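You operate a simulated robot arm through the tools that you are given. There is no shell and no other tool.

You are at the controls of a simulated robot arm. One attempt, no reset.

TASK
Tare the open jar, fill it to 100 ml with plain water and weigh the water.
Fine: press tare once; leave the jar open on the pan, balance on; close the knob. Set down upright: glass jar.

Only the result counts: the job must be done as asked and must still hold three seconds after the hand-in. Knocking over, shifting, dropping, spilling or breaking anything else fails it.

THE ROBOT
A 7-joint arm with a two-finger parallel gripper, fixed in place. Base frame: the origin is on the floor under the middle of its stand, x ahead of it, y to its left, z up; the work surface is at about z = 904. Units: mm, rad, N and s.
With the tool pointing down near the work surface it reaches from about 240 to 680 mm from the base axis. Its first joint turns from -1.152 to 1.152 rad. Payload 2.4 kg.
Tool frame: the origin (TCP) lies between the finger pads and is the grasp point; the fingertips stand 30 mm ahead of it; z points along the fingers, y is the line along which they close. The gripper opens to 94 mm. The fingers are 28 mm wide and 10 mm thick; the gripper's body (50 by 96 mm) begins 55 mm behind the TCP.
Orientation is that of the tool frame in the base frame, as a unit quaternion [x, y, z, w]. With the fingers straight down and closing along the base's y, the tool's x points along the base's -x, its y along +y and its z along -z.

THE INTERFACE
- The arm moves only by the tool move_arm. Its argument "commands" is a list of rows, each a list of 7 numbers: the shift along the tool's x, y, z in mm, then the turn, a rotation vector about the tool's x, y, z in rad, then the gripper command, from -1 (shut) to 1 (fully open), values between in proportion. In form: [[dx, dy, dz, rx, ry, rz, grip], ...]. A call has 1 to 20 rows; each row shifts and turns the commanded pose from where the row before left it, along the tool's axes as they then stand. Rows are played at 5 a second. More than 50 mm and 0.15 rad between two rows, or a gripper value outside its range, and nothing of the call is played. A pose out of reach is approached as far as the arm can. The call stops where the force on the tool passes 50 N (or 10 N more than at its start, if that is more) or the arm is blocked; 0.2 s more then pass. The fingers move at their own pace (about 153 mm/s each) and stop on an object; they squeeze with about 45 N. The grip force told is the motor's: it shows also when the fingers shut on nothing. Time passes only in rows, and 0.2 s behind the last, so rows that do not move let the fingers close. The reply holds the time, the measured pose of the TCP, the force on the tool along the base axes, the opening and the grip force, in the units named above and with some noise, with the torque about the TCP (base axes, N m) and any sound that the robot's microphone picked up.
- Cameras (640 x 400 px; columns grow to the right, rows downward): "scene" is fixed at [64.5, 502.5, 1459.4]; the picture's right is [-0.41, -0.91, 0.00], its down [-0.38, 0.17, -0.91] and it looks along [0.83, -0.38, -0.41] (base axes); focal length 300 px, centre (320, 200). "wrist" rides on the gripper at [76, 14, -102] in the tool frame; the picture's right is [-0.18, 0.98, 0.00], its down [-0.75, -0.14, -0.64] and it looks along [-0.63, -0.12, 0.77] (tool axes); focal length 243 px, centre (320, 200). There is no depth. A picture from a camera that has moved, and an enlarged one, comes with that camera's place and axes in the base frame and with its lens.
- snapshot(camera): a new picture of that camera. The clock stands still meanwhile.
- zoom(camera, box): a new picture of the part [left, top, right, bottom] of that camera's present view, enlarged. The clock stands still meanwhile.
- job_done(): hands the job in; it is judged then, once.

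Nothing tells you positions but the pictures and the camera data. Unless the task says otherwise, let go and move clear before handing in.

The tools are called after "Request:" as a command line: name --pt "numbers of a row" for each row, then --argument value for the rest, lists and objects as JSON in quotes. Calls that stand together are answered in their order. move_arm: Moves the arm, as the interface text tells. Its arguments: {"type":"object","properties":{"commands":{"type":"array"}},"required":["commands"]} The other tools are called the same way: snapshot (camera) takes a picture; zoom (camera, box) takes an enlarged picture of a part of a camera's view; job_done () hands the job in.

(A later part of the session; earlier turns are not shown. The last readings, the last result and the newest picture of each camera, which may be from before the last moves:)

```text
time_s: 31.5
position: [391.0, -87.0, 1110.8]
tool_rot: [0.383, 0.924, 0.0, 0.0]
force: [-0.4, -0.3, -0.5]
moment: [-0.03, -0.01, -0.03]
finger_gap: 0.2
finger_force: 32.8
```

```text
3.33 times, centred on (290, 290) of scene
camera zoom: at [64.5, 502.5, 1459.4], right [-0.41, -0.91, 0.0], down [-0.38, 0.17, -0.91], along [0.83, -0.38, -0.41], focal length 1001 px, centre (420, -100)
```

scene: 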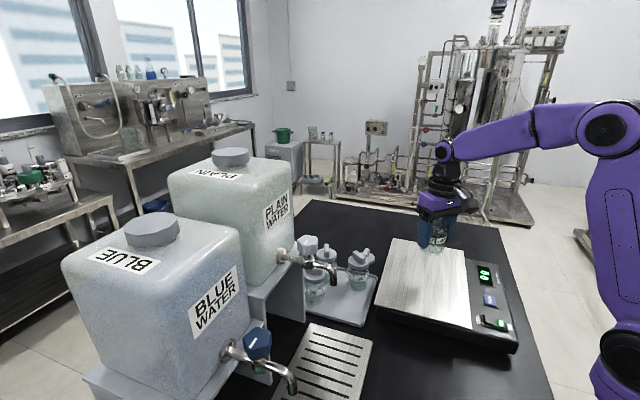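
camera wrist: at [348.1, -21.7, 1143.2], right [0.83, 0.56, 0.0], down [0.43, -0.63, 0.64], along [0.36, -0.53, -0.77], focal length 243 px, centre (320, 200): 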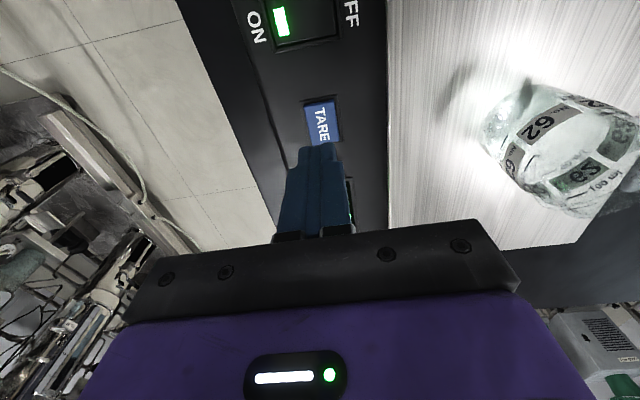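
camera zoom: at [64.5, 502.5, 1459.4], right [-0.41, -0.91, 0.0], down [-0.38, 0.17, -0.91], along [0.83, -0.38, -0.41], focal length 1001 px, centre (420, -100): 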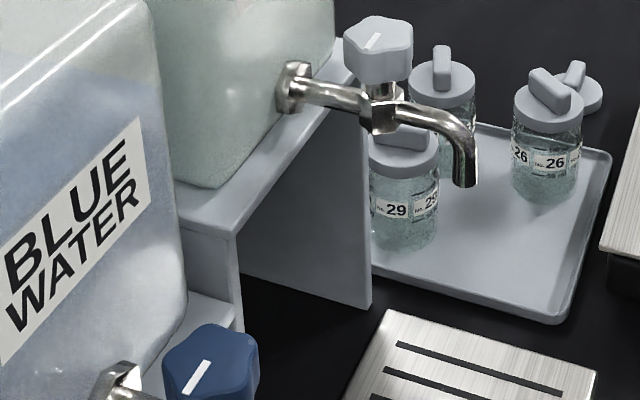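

The tare worked and the display reads 0 g. Before picking up the jar I'll look closely at the plain tap and its knob.

Request:
move_arm --pt "0 0 -45 0 0 -0.131 1" --pt "0 0 -45 0 0 -0.131 1" --pt "0 0 -40 0 0 -0.131 1" --pt "0 0 0 0 0 -0.131 1" --pt "0 0 0 0 0 -0.131 1" --pt "0 0 0 0 0 -0.131 1" --pt "2 45 0 0 0 0 1" --pt "2 45 0 0 0 0 1" --pt "2 45 0 0 0 0 1" --pt "2 45 0 0 0 0 1" --pt "2 45 0 0 0 0 1" --pt "2 45 0 0 0 0 1" --pt "2 45 0 0 0 0 1" --pt "0 0 0 0 0 0 1"

Request:
snapshot --camera "wrist"

Request:
snapshot --camera "scene"

```text
time_s: 34.5
position: [378.3, 229.4, 1238.8]
tool_rot: [0.0, 1.0, 0.001, 0.0]
force: [0.1, 0.7, -0.6]
moment: [-0.01, 0.02, 0.04]
finger_gap: 93.9
finger_force: 0.1
```

```text
taken
camera wrist: at [301.3, 244.5, 1342.7], right [0.18, 0.98, 0.0], down [0.75, -0.14, 0.64], along [0.63, -0.12, -0.77], focal length 243 px, centre (320, 200)
```

wrist: 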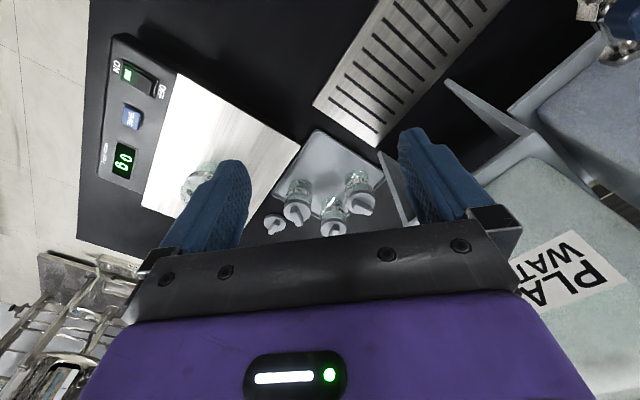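

```text
taken
```

scene: 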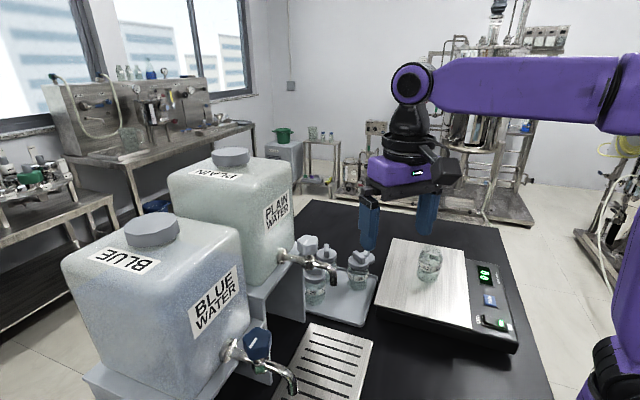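

Request:
move_arm --pt "0 0 20 0 0 0 -1" --pt "0 0 20 0 0 0 -1" --pt "0 0 0 0 0 0 -1"

Request:
snapshot --camera "wrist"

Request:
zoom --camera "wrist" --box '[320, 40, 520, 240]'

```text
time_s: 35.3
position: [380.0, 228.0, 1197.9]
tool_rot: [0.0, 1.0, 0.0, 0.0]
force: [-0.9, 0.0, -0.1]
moment: [-0.01, 0.01, 0.01]
finger_gap: 0.0
finger_force: 33.1
```

```text
taken
camera wrist: at [303.1, 243.7, 1302.0], right [0.18, 0.98, 0.0], down [0.75, -0.14, 0.64], along [0.63, -0.12, -0.77], focal length 243 px, centre (320, 200)
```

wrist: 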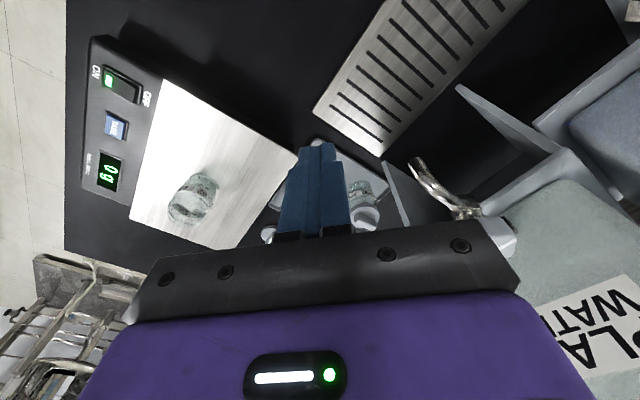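

```text
2.00 times, centred on (420, 140) of wrist
camera zoom: at [303.1, 243.7, 1302.0], right [0.18, 0.98, 0.0], down [0.75, -0.14, 0.64], along [0.63, -0.12, -0.77], focal length 485 px, centre (120, 320)
```

zoom: 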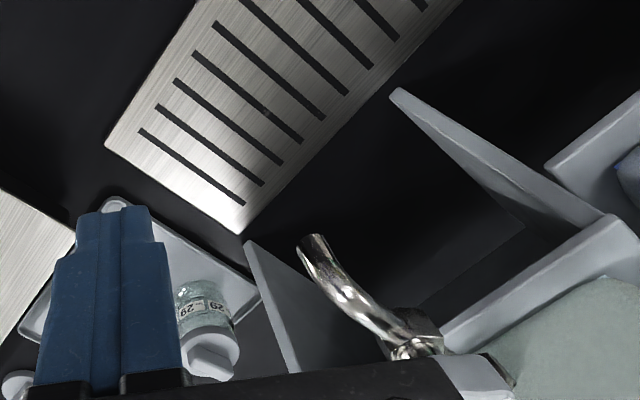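

Request:
move_arm --pt "0 0 -40 0 0 0 -1" --pt "-10 10 -40 0 0 0 -1" --pt "-20 20 -20 0 0 0 -1" --pt "0 0 0 0 0 0 -1"

Request:
snapshot --camera "wrist"

Request:
zoom --camera "wrist" --box '[350, 80, 470, 220]'

Request:
zoom --camera "scene" --box '[265, 220, 345, 300]'

```text
time_s: 36.3
position: [410.6, 261.1, 1301.0]
tool_rot: [0.0, 1.0, -0.001, -0.001]
force: [0.8, 0.3, 0.9]
moment: [0.01, 0.0, 0.02]
finger_gap: 0.0
finger_force: 32.8
```

```text
taken
camera wrist: at [334.0, 274.9, 1404.1], right [0.18, 0.98, 0.0], down [0.75, -0.14, 0.64], along [0.63, -0.12, -0.77], focal length 243 px, centre (320, 200)
```

wrist: 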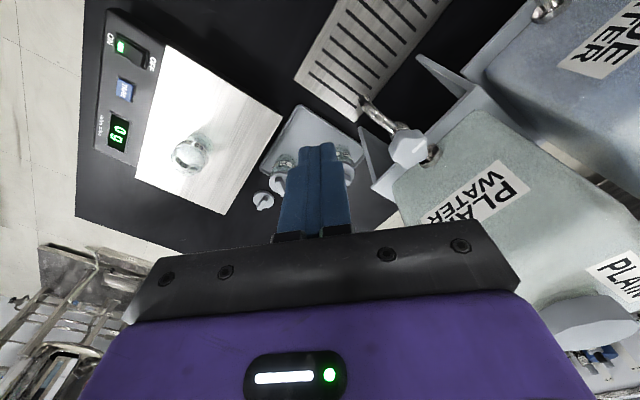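

```text
2.86 times, centred on (410, 150) of wrist
camera zoom: at [334.0, 274.9, 1404.1], right [0.18, 0.98, 0.0], down [0.75, -0.14, 0.64], along [0.63, -0.12, -0.77], focal length 693 px, centre (63, 343)
```

zoom: 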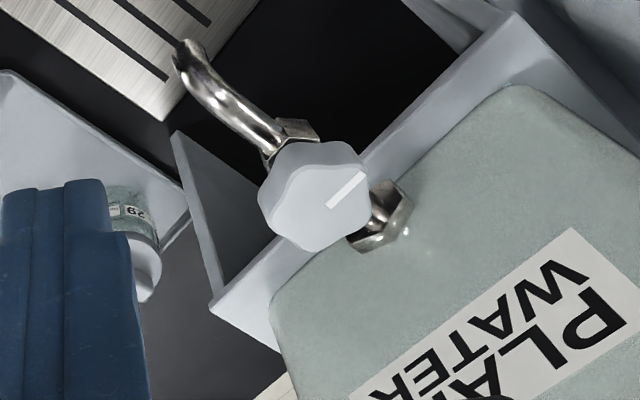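

```text
5.00 times, centred on (305, 260) of scene
camera zoom: at [64.5, 502.5, 1459.4], right [-0.41, -0.91, 0.0], down [-0.38, 0.17, -0.91], along [0.83, -0.38, -0.41], focal length 1502 px, centre (395, -100)
```

zoom: 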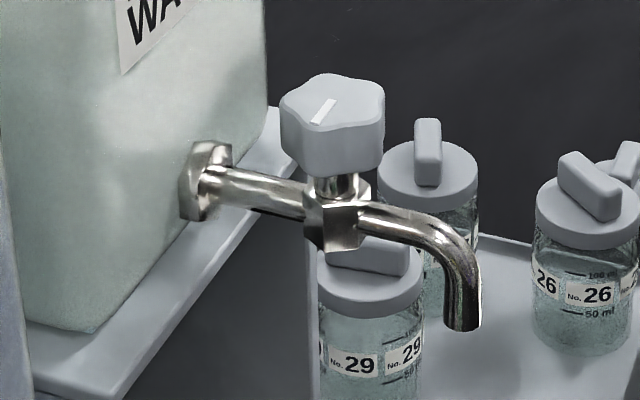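

The knob is five-lobed, about 40 mm across, with its top centre near (467, 343, 1183). Its mark points across the tap, which I take as closed. The grate is centred under the spout at (432, 310). I'll re-grip the jar with the tool tilted about 35° so the hand clears the spout.

Request:
move_arm --pt "-3.3 -43.4 10 0 0 0 1" --pt "-3.3 -43.4 22 0 0 0 1" --pt "-3.3 -43.4 22 0 0 0 1" --pt "-3.3 -43.4 22 0 0 0 1" --pt "-3.3 -43.4 22 0 0 0 1" --pt "-3.3 -43.4 22 0 0 0 1" --pt "0 0 0 0 -0.122 0 1" --pt "0 0 0 0 -0.122 0 1" --pt "0 0 0 0 -0.122 0 1" --pt "0 0 0 0 -0.122 0 1" --pt "0 0 0 0 -0.122 0 1" --pt "14.5 0 35 0 0 0 1" --pt "14.5 0 35 0 0 0 1" --pt "0 0 0 0 0 0 1"

Request:
snapshot --camera "wrist"

Request:
snapshot --camera "scene"

```text
time_s: 39.3
position: [445.9, 0.5, 1106.6]
tool_rot: [0.0, 0.954, -0.001, 0.3]
force: [-0.7, 0.1, 0.0]
moment: [0.02, -0.01, -0.02]
finger_gap: 94.0
finger_force: 0.1
```

```text
taken
camera wrist: at [324.7, 15.8, 1147.4], right [0.15, 0.98, 0.11], down [0.25, -0.14, 0.96], along [0.96, -0.12, -0.27], focal length 243 px, centre (320, 200)
```

wrist: 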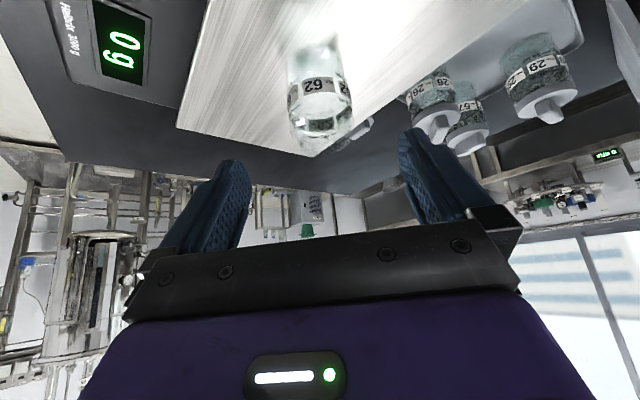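

```text
taken
```

scene: 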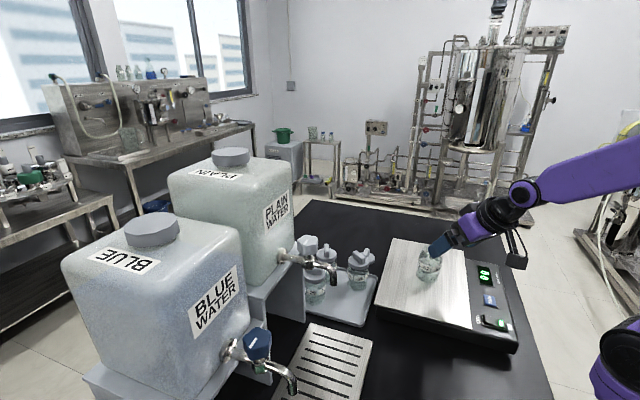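

Request:
move_arm --pt "0 0 30 0 0 0 1" --pt "0 0 30 0 0 0 1" --pt "0 0 25 0 0 0 1" --pt "0 0 15 0 0 0 1" --pt "0 0 12 0 0 0 1" --pt "0 0 0 0 0 0 1"

Request:
snapshot --camera "wrist"

Request:
zoom --camera "scene" --box '[380, 200, 520, 320]'

```text
time_s: 40.7
position: [511.1, -2.0, 1012.5]
tool_rot: [0.0, 0.954, 0.0, 0.301]
force: [-0.4, 0.9, -0.4]
moment: [-0.01, -0.02, -0.01]
finger_gap: 94.0
finger_force: 0.0
```

```text
taken
camera wrist: at [388.7, 14.0, 1054.8], right [0.15, 0.98, 0.11], down [0.25, -0.14, 0.96], along [0.96, -0.12, -0.27], focal length 243 px, centre (320, 200)
```

wrist: 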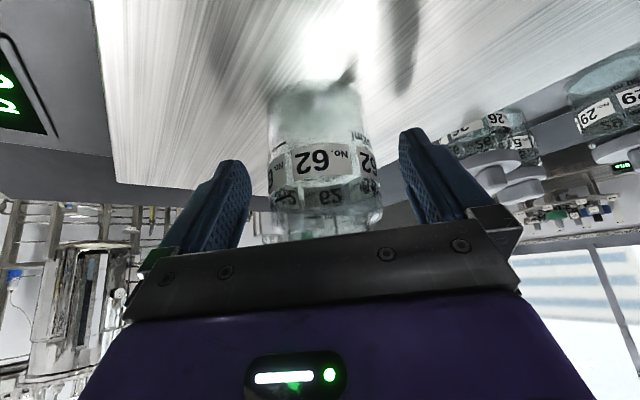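

```text
3.33 times, centred on (450, 260) of scene
camera zoom: at [64.5, 502.5, 1459.4], right [-0.41, -0.91, 0.0], down [-0.38, 0.17, -0.91], along [0.83, -0.38, -0.41], focal length 1001 px, centre (-113, 0)
```

zoom: 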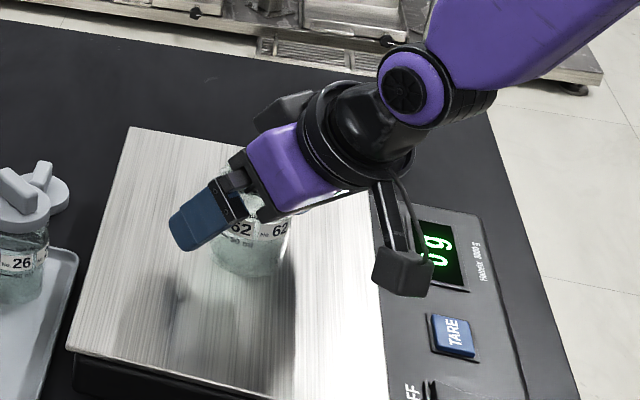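

Request:
move_arm --pt "0 0 0 0 0 0 0.35" --pt "0 0 0 0 0 0 0.25" --pt "0 0 0 0 0 0 0.18" --pt "0 0 0 0 0 0 0.1" --pt "0 0 0 0 0 0 0.0" --pt "0 0 0 0 0 0 0.0"

Request:
snapshot --camera "wrist"

Request:
zoom --camera "scene" --box '[380, 200, 520, 320]'

```text
time_s: 42.1
position: [511.2, -0.4, 1012.9]
tool_rot: [0.0, 0.954, 0.0, 0.3]
force: [0.8, -0.9, 0.7]
moment: [-0.05, -0.01, 0.0]
finger_gap: 59.5
finger_force: 45.2
```

```text
taken
camera wrist: at [388.5, 14.0, 1054.9], right [0.15, 0.98, 0.11], down [0.25, -0.14, 0.96], along [0.96, -0.12, -0.27], focal length 243 px, centre (320, 200)
```

wrist: 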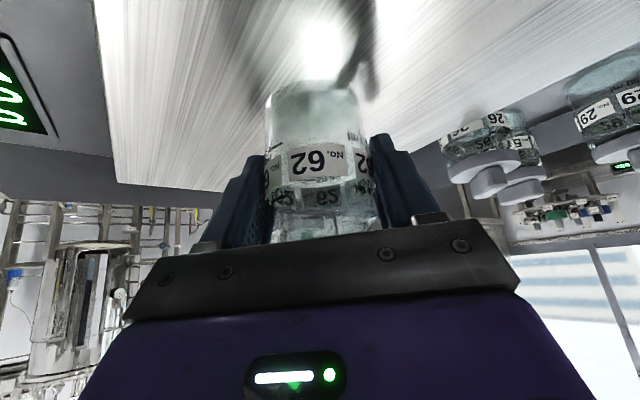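

```text
3.33 times, centred on (450, 260) of scene
camera zoom: at [64.5, 502.5, 1459.4], right [-0.41, -0.91, 0.0], down [-0.38, 0.17, -0.91], along [0.83, -0.38, -0.41], focal length 1001 px, centre (-113, 0)
```

zoom: 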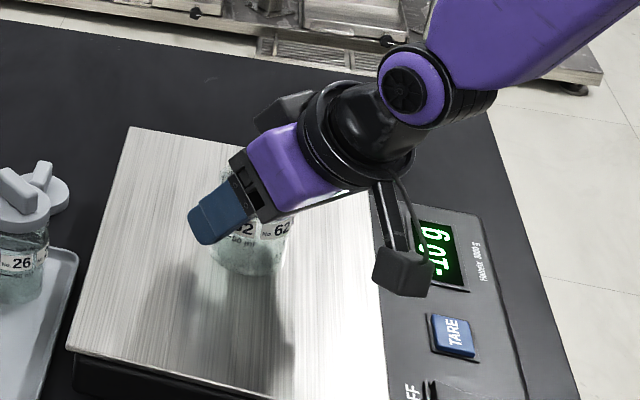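

The jar is gripped with the tilt and the display reads slightly negative, as expected. I'll lift a little, carry it to a point in front of the spout, and turn about the vertical to face the tap.

Request:
move_arm --pt "-5.7 0 -8.2 0 0 0 0" --pt "-8.6 0 -12.3 0 0 0 0" --pt "8 17 -5.7 0 0 0 0" --pt "16.5 34.3 -11.5 0 0 0 0" --pt "16.5 34.3 -11.5 0 0 0 0" --pt "16.5 34.3 -11.5 0 0 0 0" --pt "16.5 34.3 -11.5 0 0 0 0" --pt "16.5 34.3 -11.5 0 0 0 0" --pt "16.5 34.3 -11.5 0 0 0 0" --pt "8.5 17.3 -5.8 0 0 0 0" --pt "0 0 0 -0.0801 0 -0.1148 0" --pt "0 0 0 -0.0801 0 -0.1148 0" --pt "0 0 0 -0.0801 0 -0.1148 0" --pt "0 0 0 -0.0801 0 -0.1148 0" --pt "0 0 0 -0.0801 0 -0.1148 0" --pt "0 0 0 0 0 0 0"

Request:
snapshot --camera "wrist"

Request:
snapshot --camera "scene"

```text
time_s: 45.5
position: [381.8, 228.4, 1039.1]
tool_rot: [-0.327, 0.896, 0.102, 0.281]
force: [0.2, 1.1, -1.5]
moment: [0.01, 0.01, 0.0]
finger_gap: 59.3
finger_force: 45.5
out of reach, approached as far as the arm can: row 7, 14
```

```text
taken
camera wrist: at [278.8, 162.2, 1081.3], right [-0.52, 0.85, 0.1], down [0.28, 0.05, 0.96], along [0.81, 0.53, -0.27], focal length 243 px, centre (320, 200)
```

wrist: 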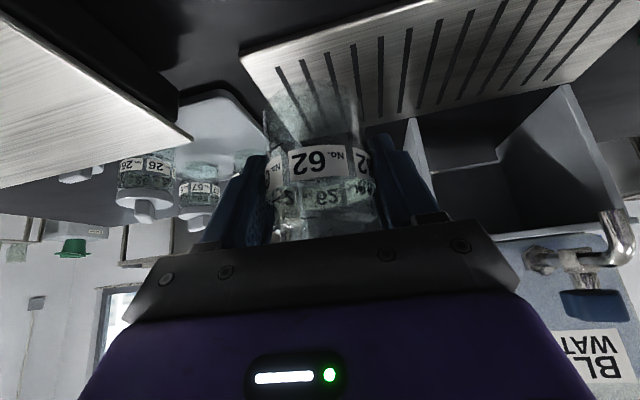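

```text
taken
```

scene: 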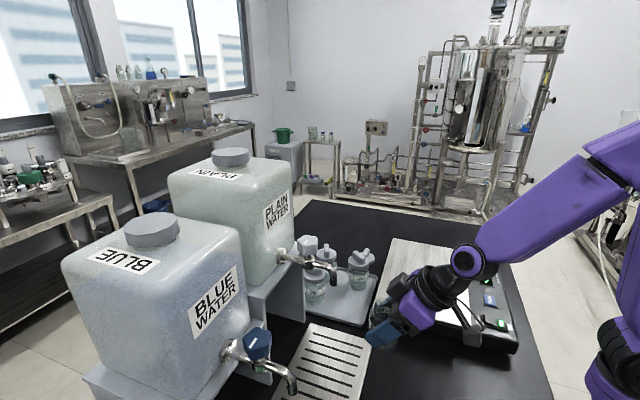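

Request:
move_arm --pt "0 0 0 0 0 0 0" --pt "0 0 0 0 0 0 0"

```text
time_s: 46.1
position: [381.4, 227.9, 1038.9]
tool_rot: [-0.327, 0.896, 0.102, 0.282]
force: [0.3, 0.3, -1.2]
moment: [-0.03, 0.04, 0.0]
finger_gap: 59.3
finger_force: 45.0
```

Request:
move_arm --pt "-18.8 7.7 13.1 0 0 0 0" --pt "-18.8 7.7 13.1 0 0 0 0" --pt "-18.8 7.7 13.1 0 0 0 0" --pt "-18.8 7.7 13.1 0 0 0 0" --pt "0 0 0 0 0 0 0"

Request:
snapshot --camera "wrist"

Request:
zoom --camera "scene" --box '[230, 220, 430, 400]'

```text
time_s: 47.1
position: [425.4, 304.5, 1035.2]
tool_rot: [-0.326, 0.898, 0.103, 0.275]
force: [-16.1, -14.8, -5.8]
moment: [1.05, -1.16, -0.08]
finger_gap: 59.4
finger_force: 45.0
stopped in row 5: the force on the tool passed its limit at 106 N (the readings are from after the stop); the commanded pose is now the measured one
```

```text
taken
camera wrist: at [322.7, 237.9, 1078.7], right [-0.51, 0.85, 0.11], down [0.3, 0.06, 0.95], along [0.81, 0.52, -0.28], focal length 243 px, centre (320, 200)
```

wrist: 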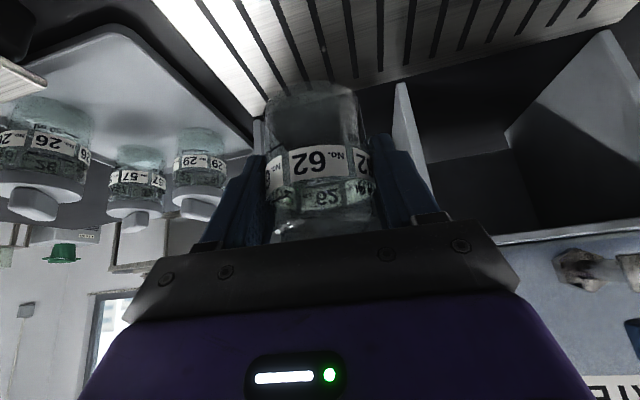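

```text
2.22 times, centred on (330, 310) of scene
camera zoom: at [64.1, 502.0, 1459.6], right [-0.41, -0.91, 0.0], down [-0.38, 0.17, -0.91], along [0.83, -0.38, -0.41], focal length 668 px, centre (298, -44)
```

zoom: 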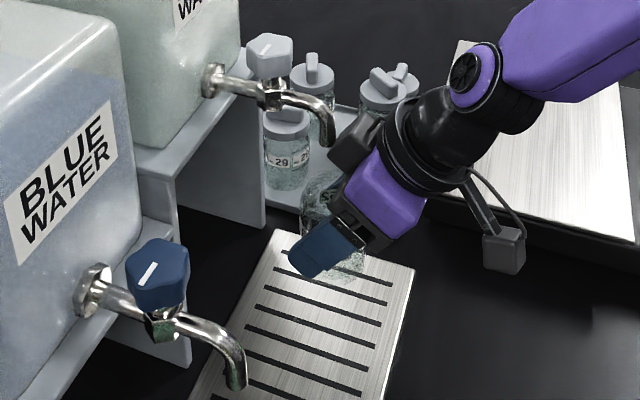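

The top of the hand, a black housing behind the palm, bumped the spout. I'll back straight off and check that nothing moved.

Request:
move_arm --pt "6 -0.6 -4.2 0 0 0 0" --pt "12 -1.3 -8.4 0 0 0 0" --pt "18 -2 -12.6 0 0 0 0" --pt "18 -2 -12.6 0 0 0 0" --pt "0 0 0 0 0 0 0"

Request:
zoom --camera "scene" --box '[230, 220, 430, 400]'

Request:
zoom --camera "scene" --box '[265, 220, 345, 300]'

Request:
snapshot --camera "scene"

```text
time_s: 48.3
position: [379.3, 257.5, 1037.6]
tool_rot: [-0.326, 0.898, 0.102, 0.279]
force: [-0.1, 0.3, -0.8]
moment: [0.0, 0.0, 0.0]
finger_gap: 59.5
finger_force: 44.4
```

```text
2.22 times, centred on (330, 310) of scene
camera zoom: at [64.5, 502.5, 1459.4], right [-0.41, -0.91, 0.0], down [-0.38, 0.17, -0.91], along [0.83, -0.38, -0.41], focal length 668 px, centre (298, -44)
```

zoom: 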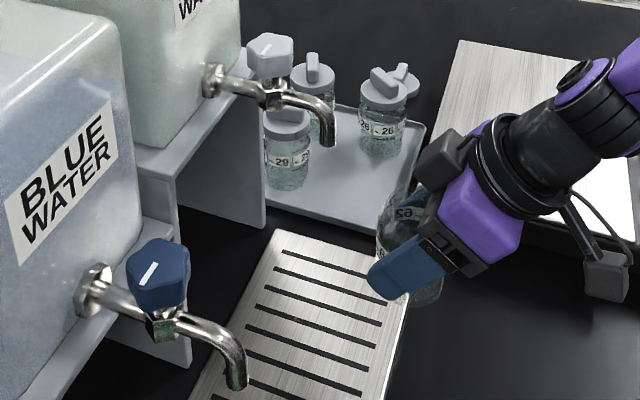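

```text
5.00 times, centred on (305, 260) of scene
camera zoom: at [64.5, 502.5, 1459.4], right [-0.41, -0.91, 0.0], down [-0.38, 0.17, -0.91], along [0.83, -0.38, -0.41], focal length 1502 px, centre (395, -100)
```

zoom: 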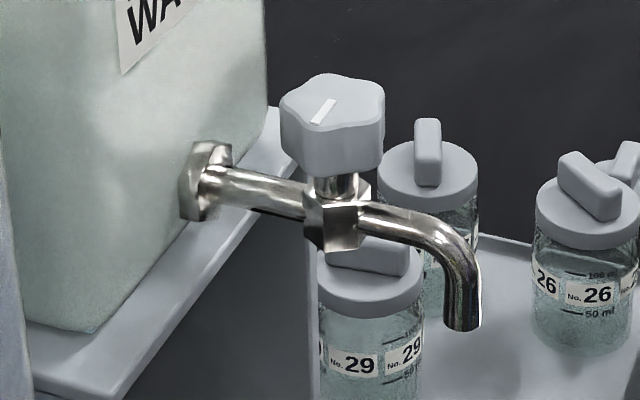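

```text
taken
```

scene: 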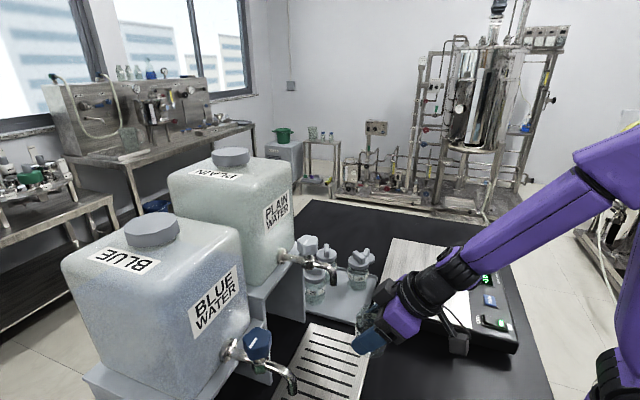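

Request:
zoom --camera "scene" --box '[330, 240, 480, 370]'

Request:
snapshot --camera "wrist"

```text
3.08 times, centred on (405, 305) of scene
camera zoom: at [64.5, 502.5, 1459.4], right [-0.41, -0.91, 0.0], down [-0.38, 0.17, -0.91], along [0.83, -0.38, -0.41], focal length 924 px, centre (58, -123)
```

zoom: 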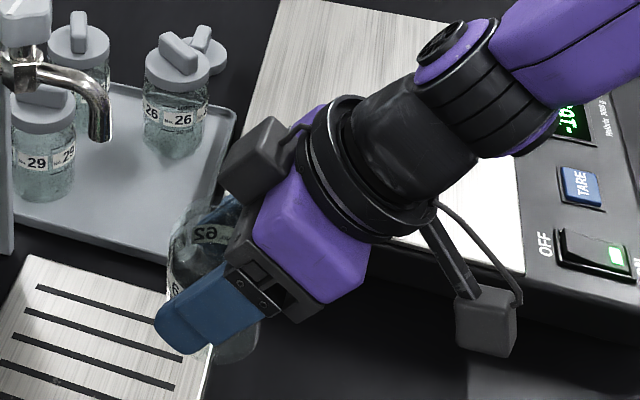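

```text
taken
camera wrist: at [276.6, 192.2, 1081.1], right [-0.51, 0.85, 0.11], down [0.29, 0.06, 0.96], along [0.81, 0.52, -0.28], focal length 243 px, centre (320, 200)
```

wrist: 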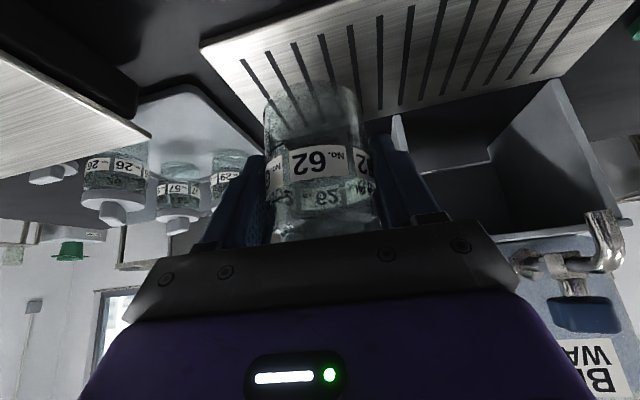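

Nothing moved: the tap and carboy are at the same pixels as before. There is a box on the upper side of the hand, so I'll drop the jar to just above grate height first and then slide in low under the spout.

Request:
move_arm --pt "8 0 11.5 0 0 0 0" --pt "8 0 11.5 0 0 0 0" --pt "8 0 11.5 0 0 0 0" --pt "8 0 11.5 0 0 0 0" --pt "5 0 7.2 0 0 0 0" --pt "2.5 0 3.6 0 0 0 0" --pt "0 0 0 0 0 0 0"

Request:
zoom --camera "scene" --box '[260, 230, 460, 390]'

Request:
snapshot --camera "wrist"

```text
time_s: 49.9
position: [379.9, 257.7, 967.5]
tool_rot: [-0.326, 0.898, 0.102, 0.278]
force: [0.7, -0.1, -1.3]
moment: [0.0, 0.01, 0.0]
finger_gap: 59.5
finger_force: 45.4
```

```text
2.50 times, centred on (360, 310) of scene
camera zoom: at [64.5, 502.5, 1459.4], right [-0.41, -0.91, 0.0], down [-0.38, 0.17, -0.91], along [0.83, -0.38, -0.41], focal length 751 px, centre (220, -75)
```

zoom: 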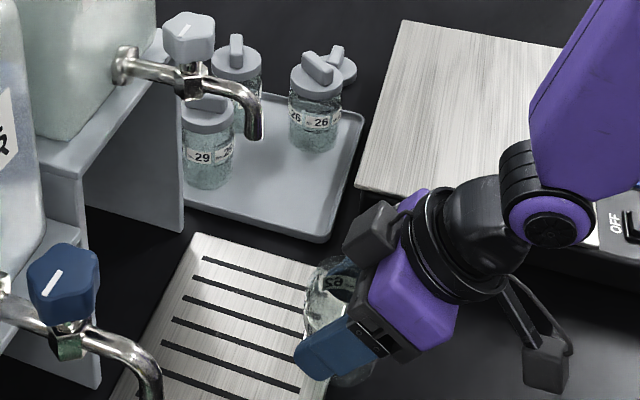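

```text
taken
camera wrist: at [277.1, 191.9, 1010.7], right [-0.51, 0.85, 0.11], down [0.29, 0.06, 0.96], along [0.81, 0.52, -0.28], focal length 243 px, centre (320, 200)
```

wrist: 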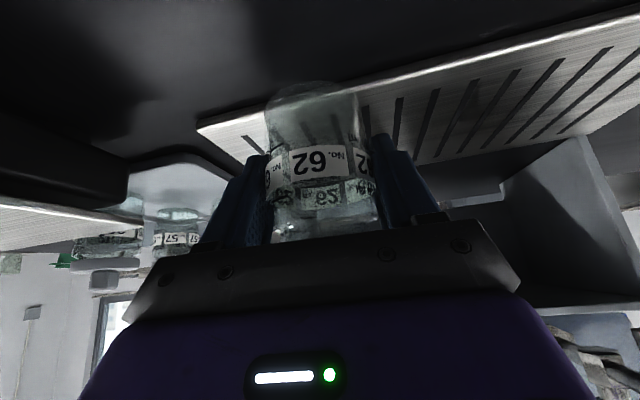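

Request:
move_arm --pt "-8 0.9 5.5 0 0 0 0" --pt "-12.2 1.3 8.4 0 0 0 0" --pt "-12.2 1.3 8.4 0 0 0 0" --pt "-12.2 1.3 8.4 0 0 0 0" --pt "0 0 0 0 0 0 0"

Request:
zoom --camera "scene" --box '[260, 230, 420, 390]'

Request:
snapshot --camera "wrist"

```text
time_s: 51.1
position: [417.7, 298.4, 967.8]
tool_rot: [-0.326, 0.898, 0.103, 0.277]
force: [1.1, -0.4, -1.7]
moment: [0.01, 0.01, -0.02]
finger_gap: 59.4
finger_force: 44.7
```

```text
2.50 times, centred on (340, 310) of scene
camera zoom: at [64.5, 502.5, 1459.4], right [-0.41, -0.91, 0.0], down [-0.38, 0.17, -0.91], along [0.83, -0.38, -0.41], focal length 751 px, centre (270, -75)
```

zoom: 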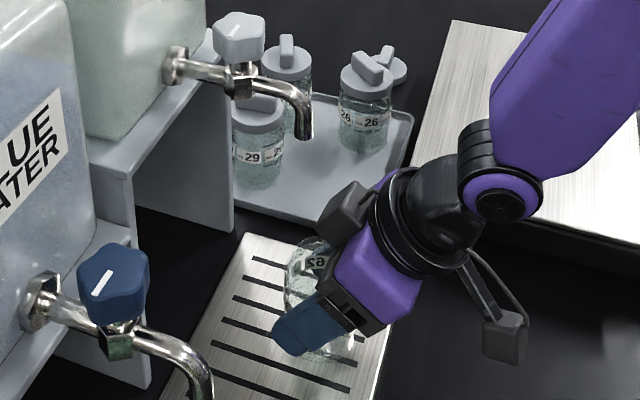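

```text
taken
camera wrist: at [315.4, 231.6, 1011.1], right [-0.51, 0.85, 0.11], down [0.29, 0.06, 0.96], along [0.81, 0.52, -0.28], focal length 243 px, centre (320, 200)
```

wrist: 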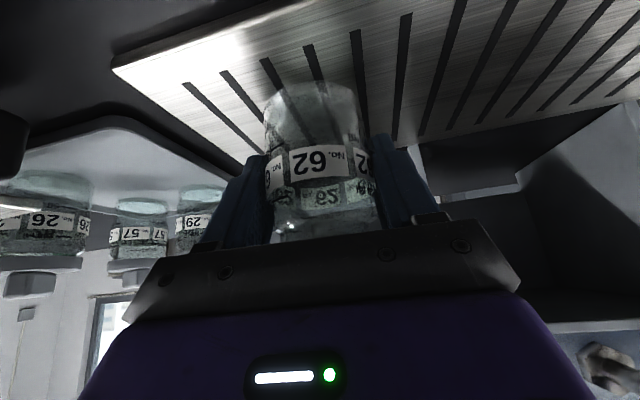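

Request:
move_arm --pt "-7.8 -0.6 5.3 0 0 0 0" --pt "-7.8 -0.7 5.4 0 0 0 0" --pt "1.7 0 2.5 0 0 0 0" --pt "1.1 0 1.6 0 0 0 0" --pt "0 0 0 0 0 0 0"

Request:
zoom --camera "scene" --box '[260, 230, 420, 390]'

```text
time_s: 52.3
position: [433.3, 307.9, 963.2]
tool_rot: [-0.326, 0.898, 0.103, 0.278]
force: [0.8, 0.1, -0.9]
moment: [-0.01, 0.01, -0.04]
finger_gap: 59.3
finger_force: 45.2
```

```text
2.50 times, centred on (340, 310) of scene
camera zoom: at [64.5, 502.5, 1459.4], right [-0.41, -0.91, 0.0], down [-0.38, 0.17, -0.91], along [0.83, -0.38, -0.41], focal length 751 px, centre (270, -75)
```

zoom: 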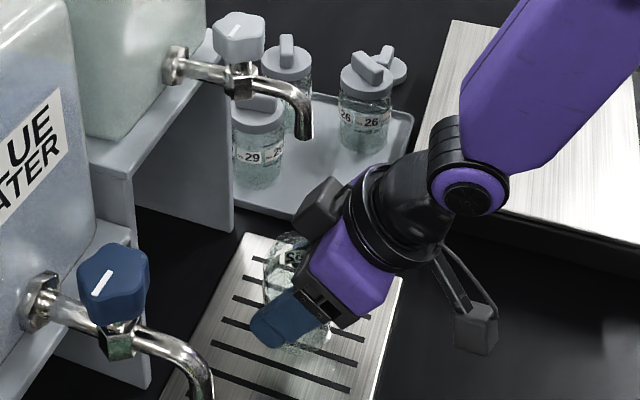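

Request:
move_arm --pt "0.6 0 0.8 0 0 0 0" --pt "0.6 0 0.8 0 0 0 0" --pt "0.6 0 0.8 0 0 0 0" --pt "0.6 0 0.8 0 0 0 0" --pt "0 0 0 0 0 0 0"

```text
time_s: 53.5
position: [432.7, 306.8, 958.8]
tool_rot: [-0.326, 0.898, 0.102, 0.278]
force: [-1.5, -0.1, -0.4]
moment: [-0.01, -0.02, -0.01]
finger_gap: 59.5
finger_force: 45.1
```

Request:
move_arm --pt "0.6 0 0.8 0 0 0 0" --pt "0.6 0 0.8 0 0 0 0" --pt "0 0 0 0 0 0 0"

Request:
snapshot --camera "wrist"

Request:
zoom --camera "scene" --box '[300, 270, 380, 350]'

```text
time_s: 54.3
position: [433.3, 307.7, 958.0]
tool_rot: [-0.326, 0.898, 0.103, 0.278]
force: [0.6, -0.3, -0.7]
moment: [0.02, -0.01, 0.03]
finger_gap: 59.5
finger_force: 45.3
```

```text
taken
camera wrist: at [330.4, 241.8, 1000.6], right [-0.51, 0.85, 0.11], down [0.29, 0.06, 0.96], along [0.81, 0.52, -0.28], focal length 243 px, centre (320, 200)
```

wrist: 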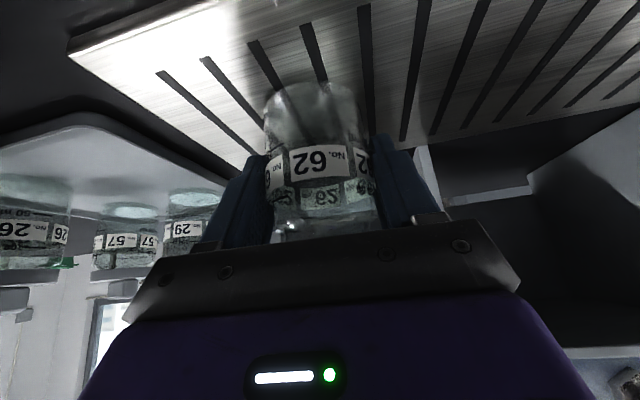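

```text
5.00 times, centred on (340, 310) of scene
camera zoom: at [64.5, 502.5, 1459.4], right [-0.41, -0.91, 0.0], down [-0.38, 0.17, -0.91], along [0.83, -0.38, -0.41], focal length 1502 px, centre (220, -350)
```

zoom: 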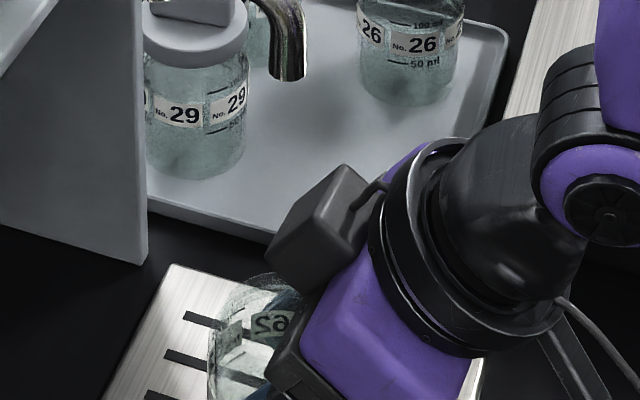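

Request:
move_arm --pt "0.6 0 0.8 0 0 0 0" --pt "0.6 0 0.8 0 0 0 0" --pt "0 0 0 0 0 0 0"

```text
time_s: 55.1
position: [431.8, 307.4, 957.7]
tool_rot: [-0.326, 0.897, 0.103, 0.279]
force: [-2.0, -0.3, 4.7]
moment: [0.09, -0.06, 0.05]
finger_gap: 59.4
finger_force: 44.8
```

The jar has touched the grate. I'll let go, keeping still.

Request:
move_arm --pt "-0.3 0 -0.4 0 0 0 0" --pt "0 0 0 0 0 0 0.3" --pt "0 0 0 0 0 0 0.5" --pt "0 0 0 0 0 0 1" --pt "0 0 0 0 0 0 1"

Request:
snapshot --camera "wrist"

Request:
zoom --camera "scene" --box '[300, 250, 400, 350]'

```text
time_s: 56.3
position: [433.7, 308.0, 956.2]
tool_rot: [-0.326, 0.898, 0.103, 0.279]
force: [-0.6, 0.2, -0.3]
moment: [0.01, 0.03, -0.03]
finger_gap: 94.1
finger_force: 0.0
```

```text
taken
camera wrist: at [330.7, 241.6, 999.1], right [-0.51, 0.85, 0.11], down [0.29, 0.06, 0.96], along [0.81, 0.52, -0.28], focal length 243 px, centre (320, 200)
```

wrist: 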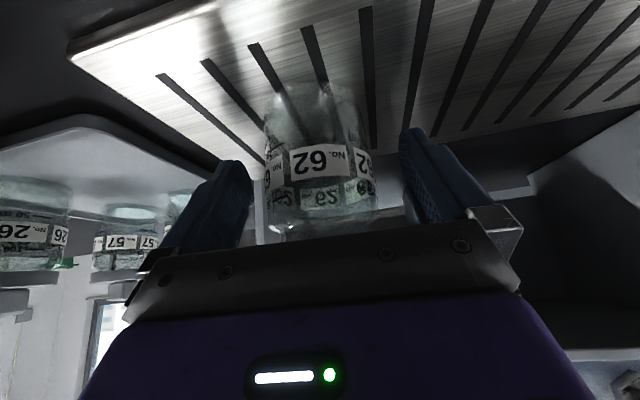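

```text
4.00 times, centred on (350, 300) of scene
camera zoom: at [64.5, 502.5, 1459.4], right [-0.41, -0.91, 0.0], down [-0.38, 0.17, -0.91], along [0.83, -0.38, -0.41], focal length 1202 px, centre (200, -200)
```

zoom: 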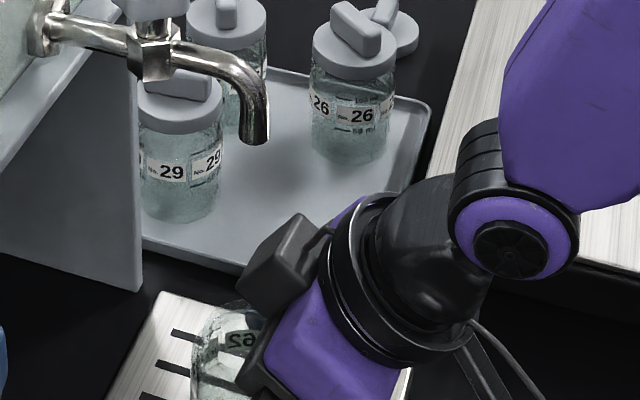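

Request:
move_arm --pt "8.2 0 -5.7 0 0 0 1" --pt "16.5 0 -11.3 0 0 0 1" --pt "16.5 0 -11.3 0 0 0 1" --pt "24.7 0 -17 0 0 0 1" --pt "16.5 0 -11.3 0 0 0 1" --pt "0 0 0 0 0 0 1"

Request:
snapshot --camera "wrist"

Request:
zoom --camera "scene" --box '[280, 230, 420, 370]'

```text
time_s: 57.7
position: [360.3, 246.7, 956.5]
tool_rot: [-0.325, 0.898, 0.101, 0.279]
force: [0.2, 1.2, 0.1]
moment: [0.01, -0.02, 0.0]
finger_gap: 93.8
finger_force: 0.1
out of reach, approached as far as the arm can: row 4
```

```text
taken
camera wrist: at [257.9, 180.1, 998.2], right [-0.51, 0.85, 0.11], down [0.29, 0.06, 0.96], along [0.81, 0.52, -0.28], focal length 243 px, centre (320, 200)
```

wrist: 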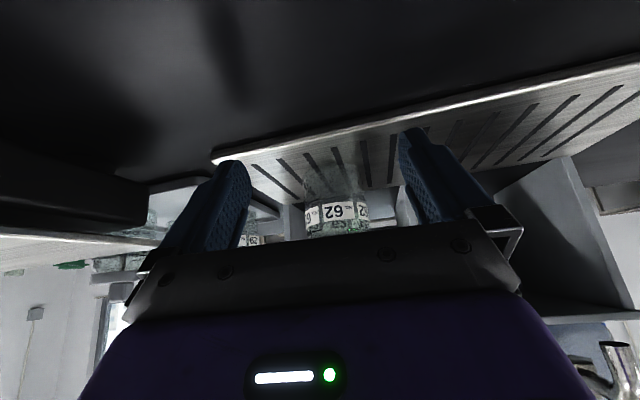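

```text
2.86 times, centred on (350, 300) of scene
camera zoom: at [64.5, 502.4, 1459.4], right [-0.41, -0.91, 0.0], down [-0.38, 0.17, -0.91], along [0.83, -0.38, -0.41], focal length 858 px, centre (234, -86)
```

zoom: 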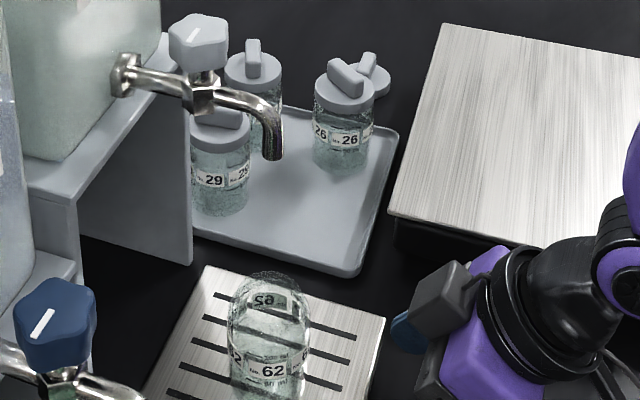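

The jar stands upright on the grate with its mouth under the spout. I'll raise the arm clear and study the knob from closer.

Request:
move_arm --pt "-17 0 -24.7 0 0 0 1" --pt "-22.6 0 -33 0 0 0 1" --pt "-22.6 0 -33 0 0 0 1" --pt "-22.6 0 -33 0 0 0 1" --pt "-22.6 0 -33 0 0 0 1" --pt "-22.6 0 -33 0 0 0 1" --pt "-22.6 0 -33 0 0 0 -1" --pt "0 0 0 0 0 0 -1"

Request:
snapshot --camera "wrist"

Request:
zoom --camera "scene" --box '[310, 270, 390, 370]'

```text
time_s: 59.5
position: [360.4, 245.2, 1227.0]
tool_rot: [-0.325, 0.898, 0.102, 0.279]
force: [-0.7, 0.0, 0.2]
moment: [0.01, -0.04, 0.01]
finger_gap: 0.0
finger_force: 32.4
```

```text
taken
camera wrist: at [257.9, 178.9, 1270.1], right [-0.51, 0.85, 0.11], down [0.29, 0.06, 0.96], along [0.81, 0.52, -0.28], focal length 243 px, centre (320, 200)
```

wrist: 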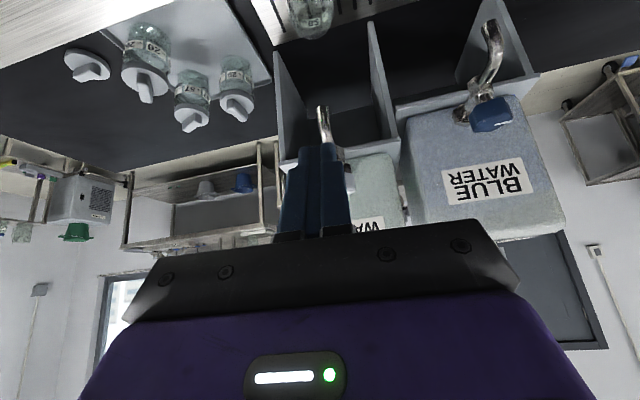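

```text
4.00 times, centred on (350, 320) of scene
camera zoom: at [64.5, 502.5, 1459.4], right [-0.41, -0.91, 0.0], down [-0.38, 0.17, -0.91], along [0.83, -0.38, -0.41], focal length 1202 px, centre (200, -280)
```

zoom: 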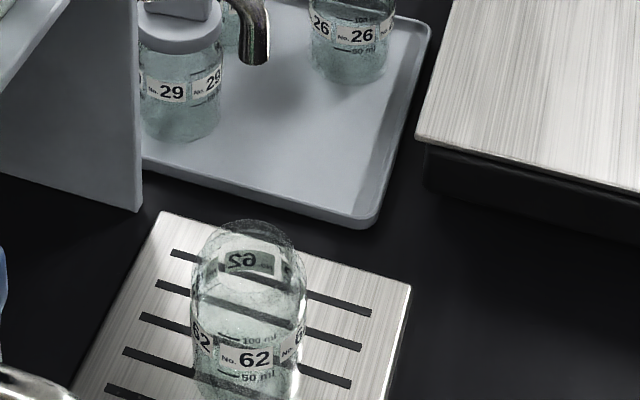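

Request:
move_arm --pt "0 0 0 0 0.12 0 1" --pt "0 0 0 0 0.12 0 1" --pt "0 0 0 0 0.12 0 1" --pt "0 0 0 0 0.12 0 1" --pt "0 0 0 0 0.122 0 1" --pt "0 0 0 0 0 -0.087 1" --pt "-18 -1.2 -25 0 0 0 1" --pt "-18 -1.2 -25 0 0 0 1" --pt "-17 -1.2 -23 0 0 0 1" --pt "0 0 0 0 0 0 1"

Request:
snapshot --camera "wrist"

```text
time_s: 61.7
position: [401.1, 282.0, 1301.4]
tool_rot: [-0.381, 0.924, 0.0, -0.002]
force: [-0.3, 0.2, -0.3]
moment: [-0.03, 0.02, 0.01]
finger_gap: 94.1
finger_force: 0.2
```

```text
taken
camera wrist: at [336.3, 238.8, 1404.5], right [-0.56, 0.83, 0.0], down [0.63, 0.43, 0.64], along [0.53, 0.36, -0.77], focal length 243 px, centre (320, 200)
```

wrist: 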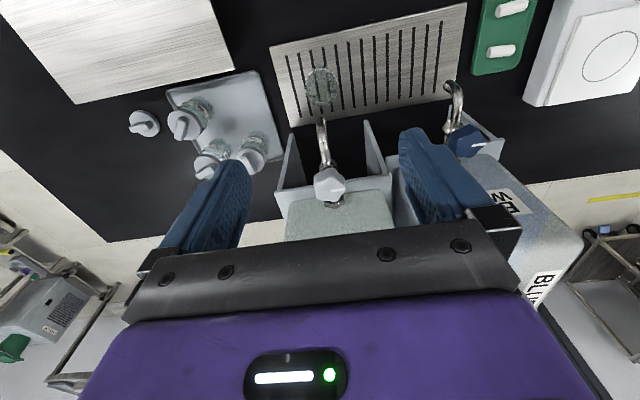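

Request:
zoom --camera "wrist" --box '[290, 60, 370, 230]'

Request:
zoom --camera "wrist" --box '[305, 155, 355, 215]'

```text
2.35 times, centred on (330, 145) of wrist
camera zoom: at [336.3, 238.8, 1404.5], right [-0.56, 0.83, 0.0], down [0.63, 0.43, 0.64], along [0.53, 0.36, -0.77], focal length 571 px, centre (296, 329)
```

zoom: 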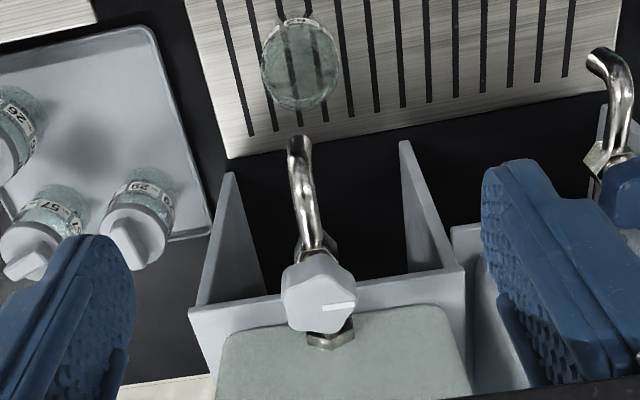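

```text
6.67 times, centred on (330, 185) of wrist
camera zoom: at [336.3, 238.8, 1404.5], right [-0.56, 0.83, 0.0], down [0.63, 0.43, 0.64], along [0.53, 0.36, -0.77], focal length 1618 px, centre (253, 300)
```

zoom: 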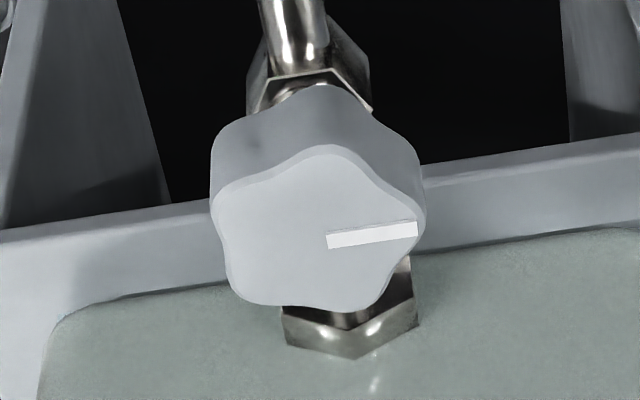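

The mark on the knob points along azimuth 135°, straight at one lobe, so closing the fingers across that line gives a firm grip. I'll lean the hand 20° away from the carboy and move to a spot just above and in front of the knob.

Request:
move_arm --pt "0 0 0 0 -0.117 0 1" --pt "0 0 0 0 -0.117 0 1" --pt "0 0 0 0 -0.115 0 1" --pt "-14 -1.5 25 0 0 0 1" --pt "-14 -1.5 25 0 0 0 1" --pt "-14 -1.5 26 0 0 0 1" --pt "0 0 0 0 0 0 1"

Request:
snapshot --camera "wrist"

Request:
zoom --camera "scene" --box '[250, 190, 370, 310]'

```text
time_s: 63.3
position: [451.5, 325.7, 1241.0]
tool_rot: [-0.376, 0.91, 0.067, 0.16]
force: [-0.1, 0.8, -0.9]
moment: [-0.01, -0.01, 0.02]
finger_gap: 93.8
finger_force: 0.1
```

```text
taken
camera wrist: at [365.4, 260.8, 1312.8], right [-0.57, 0.82, 0.07], down [0.45, 0.24, 0.86], along [0.69, 0.52, -0.51], focal length 243 px, centre (320, 200)
```

wrist: 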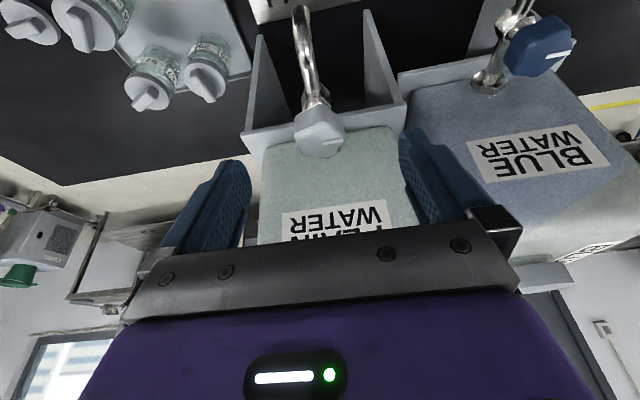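

```text
3.33 times, centred on (310, 250) of scene
camera zoom: at [64.5, 502.5, 1459.4], right [-0.41, -0.91, 0.0], down [-0.38, 0.17, -0.91], along [0.83, -0.38, -0.41], focal length 1001 px, centre (353, 33)
```

zoom: 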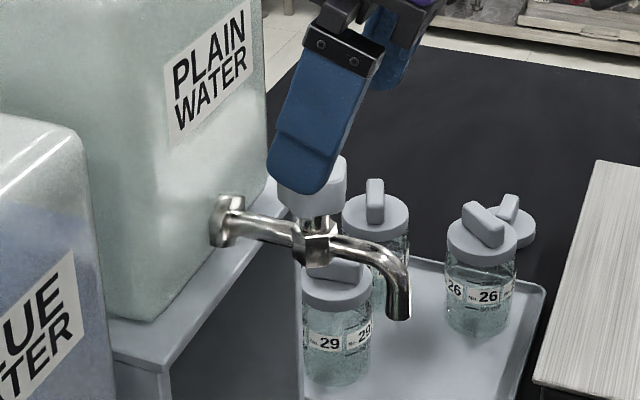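

Request:
zoom --camera "wrist" --box '[270, 70, 370, 170]'

```text
4.00 times, centred on (320, 120) of wrist
camera zoom: at [365.4, 260.8, 1312.8], right [-0.57, 0.82, 0.07], down [0.45, 0.24, 0.86], along [0.69, 0.52, -0.51], focal length 970 px, centre (320, 520)
```

zoom: 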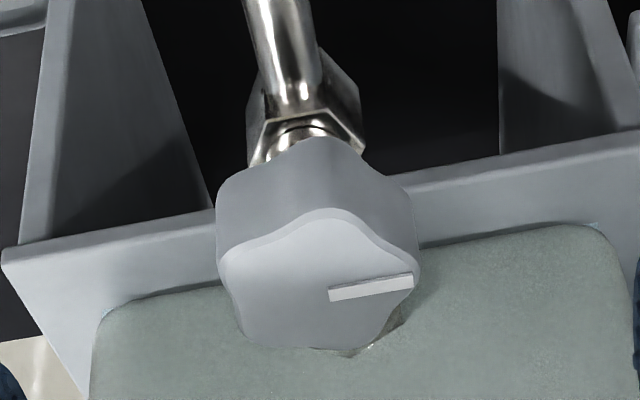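

Request:
move_arm --pt "0 0 20 0 0 0 0.6" --pt "0 0 20 0 0 0 0.4" --pt "0 0 10 0 0 0 0.3" --pt "0 0 6.4 0 0 0 0.2" --pt "0 0 0 0 0 0 0.1"

Request:
snapshot --camera "wrist"

Request:
zoom --camera "scene" --box '[250, 190, 370, 310]'

```text
time_s: 64.5
position: [466.3, 339.9, 1189.0]
tool_rot: [-0.376, 0.91, 0.067, 0.16]
force: [0.1, -1.2, 0.2]
moment: [0.0, -0.02, 0.01]
finger_gap: 51.9
finger_force: 0.0
```

```text
taken
camera wrist: at [379.2, 275.0, 1261.0], right [-0.57, 0.82, 0.07], down [0.45, 0.24, 0.86], along [0.69, 0.52, -0.51], focal length 243 px, centre (320, 200)
```

wrist: 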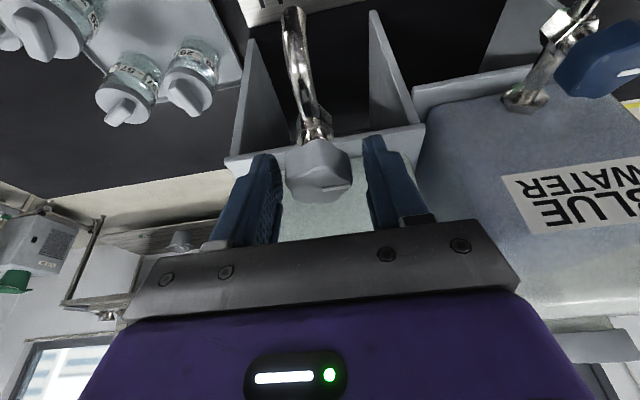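

```text
3.33 times, centred on (310, 250) of scene
camera zoom: at [64.5, 502.5, 1459.4], right [-0.41, -0.91, 0.0], down [-0.38, 0.17, -0.91], along [0.83, -0.38, -0.41], focal length 1001 px, centre (353, 33)
```

zoom: 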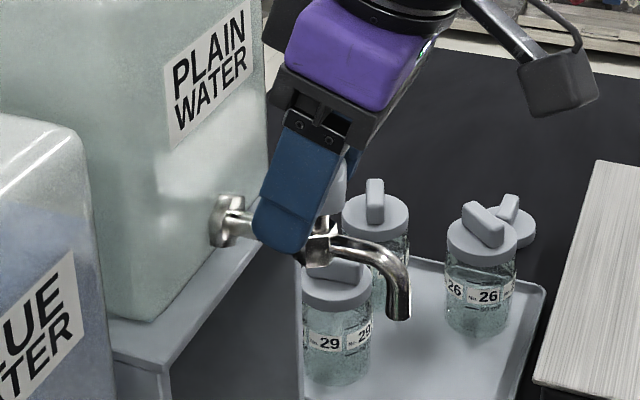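

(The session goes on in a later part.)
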